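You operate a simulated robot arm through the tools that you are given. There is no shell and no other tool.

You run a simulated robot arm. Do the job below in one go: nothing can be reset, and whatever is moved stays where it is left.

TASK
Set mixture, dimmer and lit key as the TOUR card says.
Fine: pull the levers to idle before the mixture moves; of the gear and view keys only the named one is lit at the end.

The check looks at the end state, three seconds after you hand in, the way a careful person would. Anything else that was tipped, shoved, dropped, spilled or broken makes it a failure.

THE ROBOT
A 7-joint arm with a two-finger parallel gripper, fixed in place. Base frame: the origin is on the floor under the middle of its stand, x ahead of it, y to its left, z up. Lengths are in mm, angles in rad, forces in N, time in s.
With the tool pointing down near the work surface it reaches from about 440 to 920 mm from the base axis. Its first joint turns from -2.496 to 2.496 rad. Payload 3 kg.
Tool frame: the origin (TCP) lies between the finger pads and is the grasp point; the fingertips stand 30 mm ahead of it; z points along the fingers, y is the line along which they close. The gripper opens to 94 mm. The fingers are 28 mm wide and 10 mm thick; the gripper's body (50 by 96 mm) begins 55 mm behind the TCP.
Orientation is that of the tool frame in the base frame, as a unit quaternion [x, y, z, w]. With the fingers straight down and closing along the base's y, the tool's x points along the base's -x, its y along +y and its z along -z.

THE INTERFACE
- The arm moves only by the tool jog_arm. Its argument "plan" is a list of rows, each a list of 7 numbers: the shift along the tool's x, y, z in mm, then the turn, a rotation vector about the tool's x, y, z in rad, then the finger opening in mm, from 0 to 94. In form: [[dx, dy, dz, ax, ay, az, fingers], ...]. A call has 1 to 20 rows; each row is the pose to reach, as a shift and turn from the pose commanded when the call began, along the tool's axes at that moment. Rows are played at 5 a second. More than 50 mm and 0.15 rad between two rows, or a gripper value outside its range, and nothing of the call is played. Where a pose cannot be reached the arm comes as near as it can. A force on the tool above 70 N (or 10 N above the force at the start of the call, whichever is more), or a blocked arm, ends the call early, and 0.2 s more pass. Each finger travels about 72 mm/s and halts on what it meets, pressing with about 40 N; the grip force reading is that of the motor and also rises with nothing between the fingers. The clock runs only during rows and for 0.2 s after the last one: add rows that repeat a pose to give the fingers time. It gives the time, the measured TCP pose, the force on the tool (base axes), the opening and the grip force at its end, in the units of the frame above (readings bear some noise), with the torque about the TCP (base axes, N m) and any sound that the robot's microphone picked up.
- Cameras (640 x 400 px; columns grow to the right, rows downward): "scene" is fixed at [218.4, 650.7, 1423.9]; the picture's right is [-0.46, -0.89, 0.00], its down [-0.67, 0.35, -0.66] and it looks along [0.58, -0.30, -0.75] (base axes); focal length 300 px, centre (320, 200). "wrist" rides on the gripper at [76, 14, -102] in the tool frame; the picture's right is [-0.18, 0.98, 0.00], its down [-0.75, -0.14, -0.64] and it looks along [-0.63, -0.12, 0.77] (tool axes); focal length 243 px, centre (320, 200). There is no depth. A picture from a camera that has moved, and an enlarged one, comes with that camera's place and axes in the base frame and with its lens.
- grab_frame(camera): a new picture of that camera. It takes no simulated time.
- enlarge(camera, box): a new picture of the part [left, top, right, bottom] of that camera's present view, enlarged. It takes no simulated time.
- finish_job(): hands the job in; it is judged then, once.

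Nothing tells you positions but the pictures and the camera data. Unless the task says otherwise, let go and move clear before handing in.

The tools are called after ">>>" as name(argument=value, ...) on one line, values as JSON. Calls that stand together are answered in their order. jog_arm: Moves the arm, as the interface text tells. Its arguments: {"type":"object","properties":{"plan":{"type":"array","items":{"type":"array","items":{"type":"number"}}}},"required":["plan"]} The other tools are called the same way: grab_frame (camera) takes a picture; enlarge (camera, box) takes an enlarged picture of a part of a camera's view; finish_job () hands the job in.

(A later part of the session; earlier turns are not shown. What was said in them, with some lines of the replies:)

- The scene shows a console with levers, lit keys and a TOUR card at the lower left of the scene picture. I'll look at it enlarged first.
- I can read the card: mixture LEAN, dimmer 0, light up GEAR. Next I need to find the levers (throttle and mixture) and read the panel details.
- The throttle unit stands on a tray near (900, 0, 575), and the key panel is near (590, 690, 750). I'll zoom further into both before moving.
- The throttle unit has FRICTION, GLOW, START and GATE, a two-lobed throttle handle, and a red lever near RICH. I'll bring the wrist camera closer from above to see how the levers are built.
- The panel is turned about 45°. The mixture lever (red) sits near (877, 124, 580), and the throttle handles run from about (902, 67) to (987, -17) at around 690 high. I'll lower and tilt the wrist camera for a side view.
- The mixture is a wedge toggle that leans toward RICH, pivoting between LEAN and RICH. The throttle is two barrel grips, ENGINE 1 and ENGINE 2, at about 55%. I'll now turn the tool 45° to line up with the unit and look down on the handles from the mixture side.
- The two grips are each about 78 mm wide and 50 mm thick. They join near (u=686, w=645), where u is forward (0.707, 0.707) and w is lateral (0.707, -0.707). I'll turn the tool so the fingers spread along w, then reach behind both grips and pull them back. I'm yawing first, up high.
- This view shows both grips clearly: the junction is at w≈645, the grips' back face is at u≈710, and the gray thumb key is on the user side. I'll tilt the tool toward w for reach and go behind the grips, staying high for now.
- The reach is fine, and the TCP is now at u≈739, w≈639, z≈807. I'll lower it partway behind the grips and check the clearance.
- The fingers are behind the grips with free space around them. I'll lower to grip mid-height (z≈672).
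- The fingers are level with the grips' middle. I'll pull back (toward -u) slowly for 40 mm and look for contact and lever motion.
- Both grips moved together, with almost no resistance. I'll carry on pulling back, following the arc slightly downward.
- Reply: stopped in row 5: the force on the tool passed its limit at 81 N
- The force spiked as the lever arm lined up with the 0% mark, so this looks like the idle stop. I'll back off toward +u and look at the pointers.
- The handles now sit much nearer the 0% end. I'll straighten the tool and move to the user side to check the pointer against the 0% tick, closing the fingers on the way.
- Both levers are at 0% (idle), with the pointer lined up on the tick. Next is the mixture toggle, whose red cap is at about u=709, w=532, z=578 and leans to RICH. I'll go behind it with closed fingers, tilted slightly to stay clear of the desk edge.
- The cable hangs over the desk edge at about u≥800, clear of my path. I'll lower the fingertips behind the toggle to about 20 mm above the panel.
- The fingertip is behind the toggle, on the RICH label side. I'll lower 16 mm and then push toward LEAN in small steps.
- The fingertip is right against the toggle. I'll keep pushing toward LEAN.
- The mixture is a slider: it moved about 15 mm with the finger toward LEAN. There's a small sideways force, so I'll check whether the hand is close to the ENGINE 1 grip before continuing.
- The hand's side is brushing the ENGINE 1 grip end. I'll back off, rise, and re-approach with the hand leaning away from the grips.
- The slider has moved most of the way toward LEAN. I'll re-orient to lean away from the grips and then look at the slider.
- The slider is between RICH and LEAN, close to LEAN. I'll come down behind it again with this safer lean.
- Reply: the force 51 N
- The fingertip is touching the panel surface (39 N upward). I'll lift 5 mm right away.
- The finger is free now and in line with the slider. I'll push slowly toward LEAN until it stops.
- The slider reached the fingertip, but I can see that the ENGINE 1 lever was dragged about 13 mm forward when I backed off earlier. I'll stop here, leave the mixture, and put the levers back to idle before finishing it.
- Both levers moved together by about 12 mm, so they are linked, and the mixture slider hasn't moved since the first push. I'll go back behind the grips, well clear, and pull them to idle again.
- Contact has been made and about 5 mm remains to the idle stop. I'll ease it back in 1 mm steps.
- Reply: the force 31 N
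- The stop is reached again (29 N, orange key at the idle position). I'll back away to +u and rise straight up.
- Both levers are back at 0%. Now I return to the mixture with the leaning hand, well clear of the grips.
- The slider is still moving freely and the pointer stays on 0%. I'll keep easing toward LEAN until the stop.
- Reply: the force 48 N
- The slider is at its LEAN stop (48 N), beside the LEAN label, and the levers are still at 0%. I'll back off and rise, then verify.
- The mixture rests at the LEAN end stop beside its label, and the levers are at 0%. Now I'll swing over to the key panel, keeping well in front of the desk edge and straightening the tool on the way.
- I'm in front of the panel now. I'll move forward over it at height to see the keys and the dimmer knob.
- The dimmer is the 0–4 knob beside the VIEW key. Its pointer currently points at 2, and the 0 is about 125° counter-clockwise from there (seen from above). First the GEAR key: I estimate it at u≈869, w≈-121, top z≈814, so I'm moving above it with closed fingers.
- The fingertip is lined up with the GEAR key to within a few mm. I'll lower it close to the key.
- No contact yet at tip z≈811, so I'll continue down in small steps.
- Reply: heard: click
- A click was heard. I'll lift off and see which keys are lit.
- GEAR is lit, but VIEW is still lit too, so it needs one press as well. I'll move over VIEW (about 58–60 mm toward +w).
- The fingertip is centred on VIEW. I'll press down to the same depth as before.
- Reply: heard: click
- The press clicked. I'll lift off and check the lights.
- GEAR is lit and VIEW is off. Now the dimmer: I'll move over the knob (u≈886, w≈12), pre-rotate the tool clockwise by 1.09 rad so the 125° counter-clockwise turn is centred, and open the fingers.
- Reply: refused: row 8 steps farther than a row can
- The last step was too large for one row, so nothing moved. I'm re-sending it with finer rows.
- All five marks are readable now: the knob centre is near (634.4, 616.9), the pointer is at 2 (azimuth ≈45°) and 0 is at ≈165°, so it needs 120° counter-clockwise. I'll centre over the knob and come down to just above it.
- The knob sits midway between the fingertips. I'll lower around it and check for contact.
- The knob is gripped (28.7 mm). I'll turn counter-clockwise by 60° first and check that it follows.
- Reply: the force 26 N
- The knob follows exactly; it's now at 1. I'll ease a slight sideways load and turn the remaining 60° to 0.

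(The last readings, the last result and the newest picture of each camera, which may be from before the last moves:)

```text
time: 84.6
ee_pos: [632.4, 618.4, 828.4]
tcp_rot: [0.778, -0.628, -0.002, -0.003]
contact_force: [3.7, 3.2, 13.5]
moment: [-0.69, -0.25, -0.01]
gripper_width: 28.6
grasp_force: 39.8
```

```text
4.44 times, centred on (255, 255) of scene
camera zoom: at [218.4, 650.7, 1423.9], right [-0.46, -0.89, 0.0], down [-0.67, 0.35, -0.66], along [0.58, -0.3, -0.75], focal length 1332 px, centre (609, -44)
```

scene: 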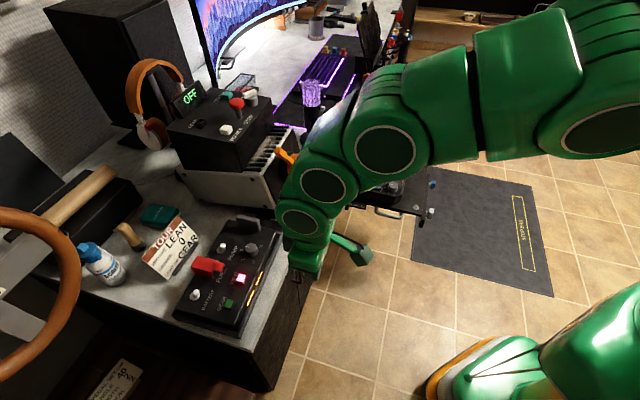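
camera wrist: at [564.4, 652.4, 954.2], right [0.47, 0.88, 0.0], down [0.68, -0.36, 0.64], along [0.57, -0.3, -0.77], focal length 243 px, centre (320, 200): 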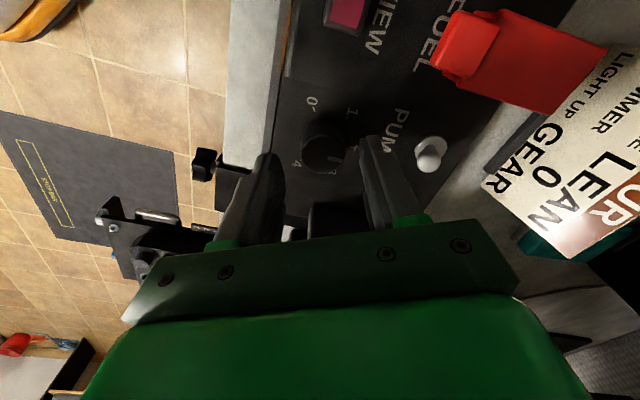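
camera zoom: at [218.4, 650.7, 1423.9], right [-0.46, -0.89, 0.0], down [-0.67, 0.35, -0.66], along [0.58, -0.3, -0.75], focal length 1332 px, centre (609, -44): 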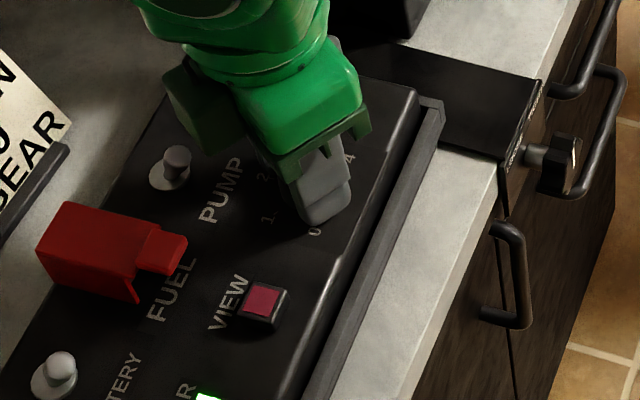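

The turn is complete (about 120°) and the orange bars have gone dark. I'll release, rise straight up, and check the pointer.

>>> jog_arm(plan=[[0, 0, 0, 0, 0, 0, 30], [0, 0, 0, 0, 0, 0, 40], [0, 0, 0, 0, 0, 0, 48], [0, 0, 0, 0, 0, 0, 48], [0, 0, -10, 0, 0, 0, 48], [0, 0, -25, 0, 0, 0, 48], [0, 0, -50, 0, 0, 0, 48], [0, 0, -80, 0, 0, 0, 48], [0, 0, -110, 0, 0, 0, 48], [0, 0, -110, 0, 0, 0, 48]])

>>> grab_frame(camera="wrist")

>>> enlarge(camera="wrist", box=[240, 80, 400, 220])

>>> enlarge(camera="scene", box=[180, 210, 290, 330])

```text
time: 86.8
ee_pos: [636.9, 617.5, 938.1]
tcp_rot: [0.778, -0.628, -0.001, 0.0]
contact_force: [0.0, -0.4, 1.2]
moment: [-0.01, 0.02, 0.01]
gripper_width: 47.8
grasp_force: 0.1
```

```text
taken
camera wrist: at [638.4, 539.5, 1040.6], right [-1.0, -0.03, 0.0], down [-0.02, 0.76, 0.64], along [-0.02, 0.64, -0.76], focal length 243 px, centre (320, 200)
```

wrist: 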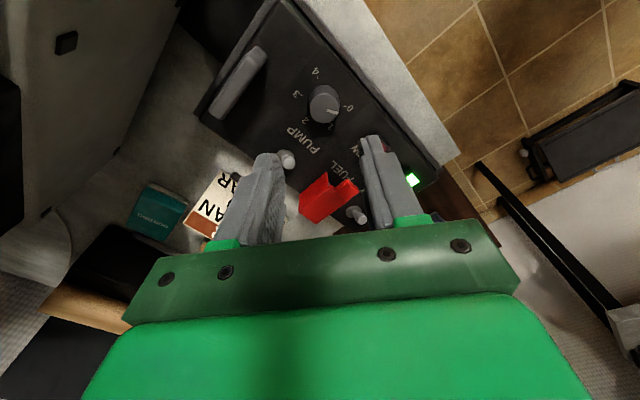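

```text
2.86 times, centred on (320, 150) of wrist
camera zoom: at [638.4, 539.5, 1040.6], right [-1.0, -0.03, 0.0], down [-0.02, 0.76, 0.64], along [-0.02, 0.64, -0.76], focal length 693 px, centre (320, 343)
```

zoom: 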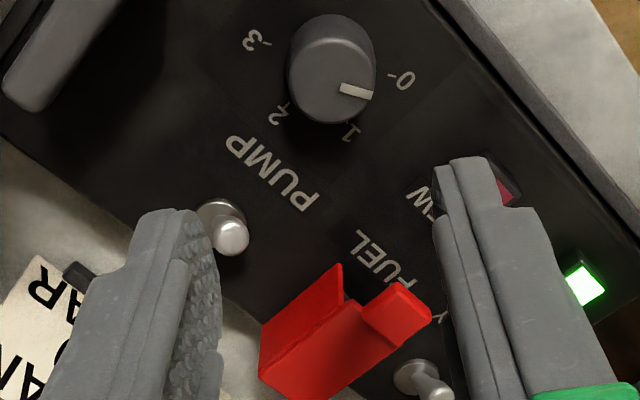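

```text
3.33 times, centred on (235, 270) of scene
camera zoom: at [218.4, 650.7, 1423.9], right [-0.46, -0.89, 0.0], down [-0.67, 0.35, -0.66], along [0.58, -0.3, -0.75], focal length 999 px, centre (603, -33)
```

zoom: 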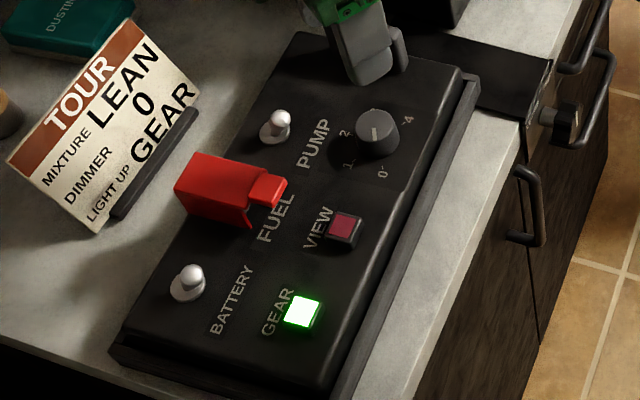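

The dimmer pointer sits on 0, the bars are dark, GEAR is lit and VIEW is off. I'll withdraw up and back, then do a final check of everything.

>>> jog_arm(plan=[[0, 0, -30, 0, 0, 0, 48], [0, 0, -60, 0, 0, 0, 48], [20, 32, -60, 0, 0, 0, 48], [41, 63, -60, 0, 0, 0, 48], [61, 95, -60, 0, 0, 0, 48], [81, 126, -60, 0, 0, 0, 48], [108, 168, -60, 0, 0, 0, 48], [108, 168, -60, 0, 0, 0, 48]])

>>> grab_frame(camera="scene")

>>> enlarge(camera="scene", box=[225, 225, 275, 270])

>>> enlarge(camera="scene", box=[340, 130, 430, 210])

>>> enlarge(camera="scene", box=[130, 200, 310, 350])

```text
time: 88.6
ee_pos: [492.1, 477.7, 997.5]
tcp_rot: [0.777, -0.629, -0.002, 0.0]
contact_force: [-0.6, -0.5, 0.3]
moment: [0.0, -0.04, 0.0]
gripper_width: 48.0
grasp_force: 0.0
out of reach, approached as far as the arm can: row 2
```

```text
taken
```

scene: 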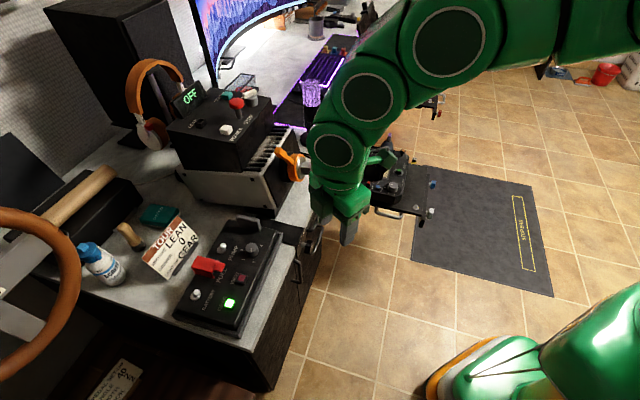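

```text
8.89 times, centred on (250, 248) of scene
camera zoom: at [218.4, 650.7, 1423.9], right [-0.46, -0.89, 0.0], down [-0.67, 0.35, -0.66], along [0.58, -0.3, -0.75], focal length 2665 px, centre (942, -222)
```

zoom: 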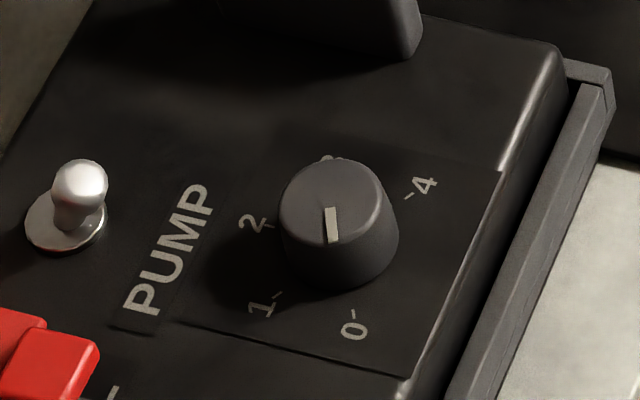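

```text
5.00 times, centred on (385, 170) of scene
camera zoom: at [218.4, 650.7, 1423.9], right [-0.46, -0.89, 0.0], down [-0.67, 0.35, -0.66], along [0.58, -0.3, -0.75], focal length 1499 px, centre (-5, 350)
```

zoom: 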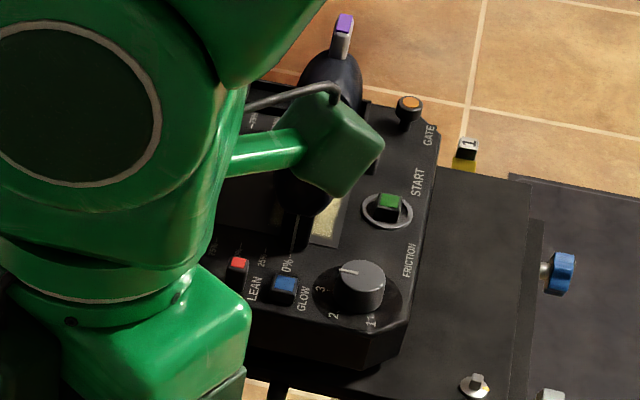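

```text
2.67 times, centred on (220, 275) of scene
camera zoom: at [218.4, 650.7, 1423.9], right [-0.46, -0.89, 0.0], down [-0.67, 0.35, -0.66], along [0.58, -0.3, -0.75], focal length 799 px, centre (587, 0)
```

zoom: 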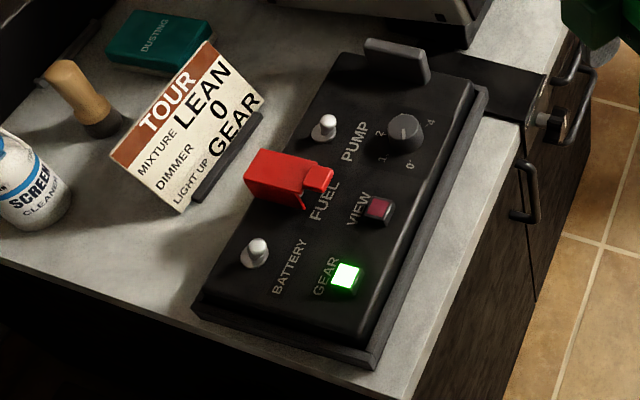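

The pointer is on 0 and the right key is lit. The arm hides part of the throttle unit, so I'll move aside once more to confirm the levers and mixture before handing in.

>>> jog_arm(plan=[[-30, 22, 0, 0, 0, 0, 48], [-60, 44, 0, 0, 0, 0, 48], [-90, 66, 0, 0, 0, 0, 48], [-120, 88, 0, 0, 0, 0, 48], [-120, 88, 0, 0, 0, 0, 48]])

>>> grab_frame(camera="scene")

>>> enlarge(camera="scene", box=[345, 120, 425, 200])

>>> enlarge(camera="scene", box=[350, 160, 400, 200])

```text
time: 89.8
ee_pos: [379.8, 574.4, 1001.9]
tcp_rot: [0.778, -0.629, -0.001, -0.001]
contact_force: [-0.1, 0.2, -0.7]
moment: [0.0, -0.01, -0.01]
gripper_width: 48.3
grasp_force: 0.0
```

```text
taken
```

scene: 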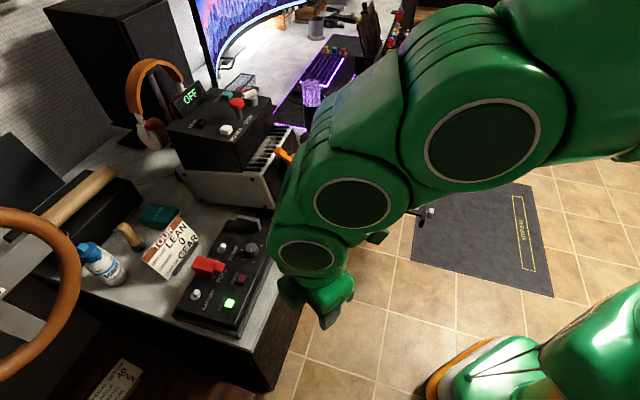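

```text
5.00 times, centred on (385, 160) of scene
camera zoom: at [218.4, 650.7, 1423.9], right [-0.46, -0.89, 0.0], down [-0.67, 0.35, -0.66], along [0.58, -0.3, -0.75], focal length 1499 px, centre (-5, 400)
```

zoom: 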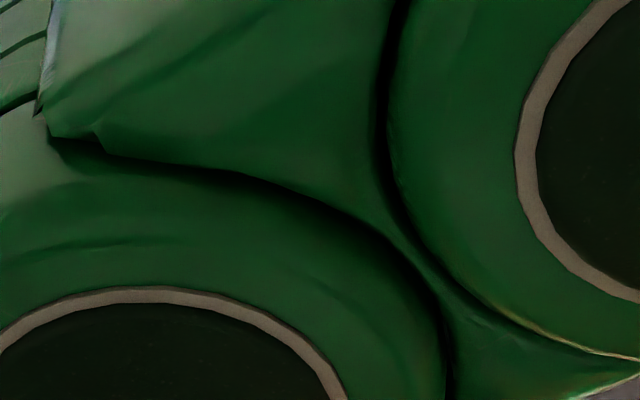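

```text
10.00 times, centred on (375, 180) of scene
camera zoom: at [218.4, 650.7, 1423.9], right [-0.46, -0.89, 0.0], down [-0.67, 0.35, -0.66], along [0.58, -0.3, -0.75], focal length 2998 px, centre (-230, 400)
```

zoom: 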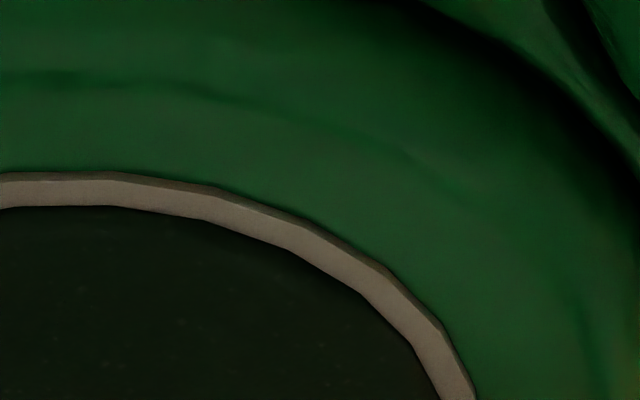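

That hides it more, so I'll swing back toward the starting pose instead, where the throttle unit is in clear view.

>>> jog_arm(plan=[[31, -8, -6, 0, 0, 0.118, 48], [61, -17, -12, 0, 0, 0.237, 48], [92, -25, -18, 0, 0, 0.356, 48], [123, -33, -24, 0, 0, 0.475, 48], [154, -42, -30, 0, 0, 0.593, 48], [184, -50, -36, 0, 0, 0.712, 48], [215, -58, -42, 0, 0, 0.83, 48], [246, -67, -48, 0, 0, 0.95, 48], [277, -75, -54, 0, 0, 1.068, 48], [307, -84, -60, 0, 0, 1.187, 48], [338, -92, -66, 0, 0, 1.305, 48], [369, -100, -72, 0, 0, 1.424, 48], [399, -109, -78, 0, 0, 1.543, 48], [430, -117, -84, 0, 0, 1.66, 48], [461, -125, -90, 0, 0, 1.78, 48], [461, -125, -90, 0, 0, 1.78, 48]])

>>> grab_frame(camera="scene")

>>> enlarge(camera="scene", box=[345, 120, 425, 200])

>>> enlarge(camera="wrist", box=[240, 80, 380, 220])

>>> enlarge(camera="scene", box=[170, 210, 290, 340])

```text
time: 93.2
ee_pos: [600.5, 151.7, 1087.1]
tcp_rot: [-0.001, 1.0, 0.002, 0.0]
contact_force: [-0.3, 0.0, 0.6]
moment: [0.0, -0.02, 0.0]
gripper_width: 47.9
grasp_force: 0.0
```

```text
taken
```

scene: 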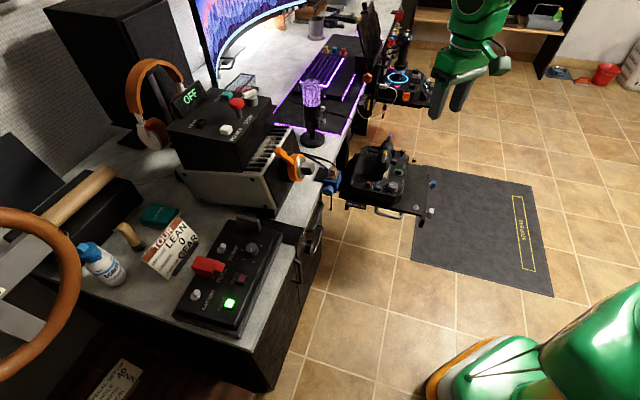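

```text
5.00 times, centred on (385, 160) of scene
camera zoom: at [218.4, 650.7, 1423.9], right [-0.46, -0.89, 0.0], down [-0.67, 0.35, -0.66], along [0.58, -0.3, -0.75], focal length 1499 px, centre (-5, 400)
```

zoom: 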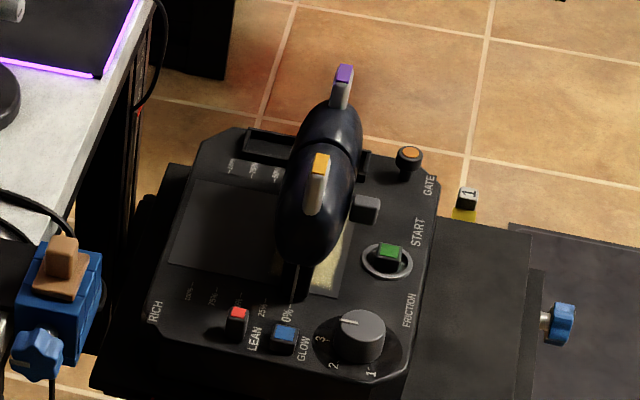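

```text
2.86 times, centred on (310, 150) of wrist
camera zoom: at [523.9, 164.7, 1190.6], right [0.18, 0.98, 0.0], down [0.76, -0.14, 0.64], along [0.63, -0.11, -0.77], focal length 693 px, centre (349, 343)
```

zoom: 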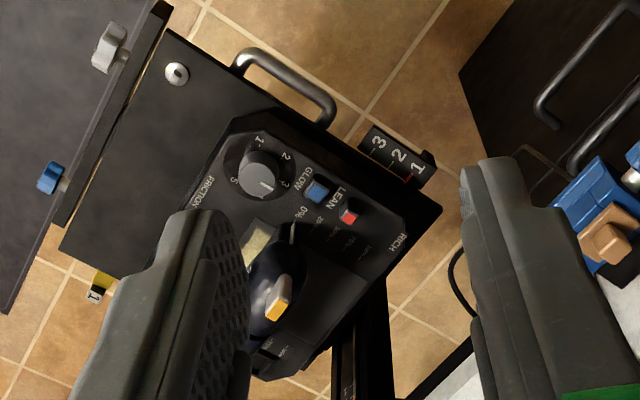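

```text
3.08 times, centred on (230, 275) of scene
camera zoom: at [218.4, 650.7, 1423.9], right [-0.46, -0.89, 0.0], down [-0.67, 0.35, -0.66], along [0.58, -0.3, -0.75], focal length 922 px, centre (597, -31)
```

zoom: 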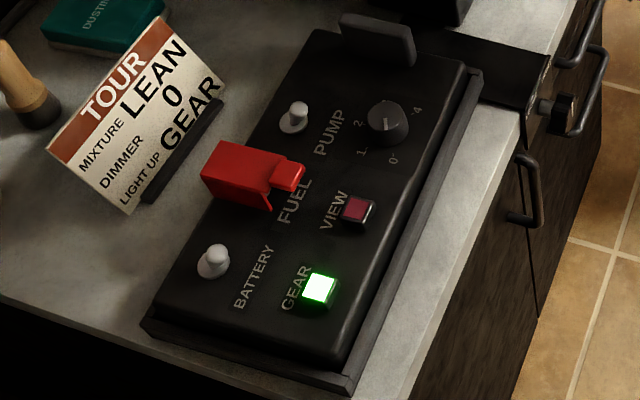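

All settings match the TOUR card:
- **Levers:** both engine levers are at 0% (idle).
- **Mixture:** the slider is at its LEAN end.
- **Dimmer:** the pointer is on 0 and the orange bars are dark.
- **Keys:** GEAR is lit and VIEW is off.

The arm is clear and nothing else looks moved, so I'm handing in.

One thing about the order: while backing off from the mixture, my hand dragged the levers about 12 mm off idle. I returned them to idle before finishing the mixture move. In between I touched the slider once more, but it didn't appear to move.

>>> finish_job()

```text
The job is handed in.
```

I set the TOUR card's three items, and the final pictures match the card. The job is handed in, and I have not seen a result from the check.

- **Levers:** both engine levers are at 0% (idle).
- **Mixture:** the slider is at its LEAN end, beside the LEAN label.
- **Dimmer:** the pointer is on 0 and the orange light bars are dark.
- **Keys:** GEAR is lit and VIEW is off.

**Lever order:** I pulled the levers to idle before first moving the mixture. While backing away from the slider, my hand dragged both levers about 12 mm off idle. Before I noticed, I brought the finger up to the slider once more; it did not appear to move. I then returned the levers to idle before the final push to LEAN.

**Contact:** I also touched the throttle panel once with about 39 N while lowering the finger, with no visible effect. Nothing else looks moved in the final pictures.
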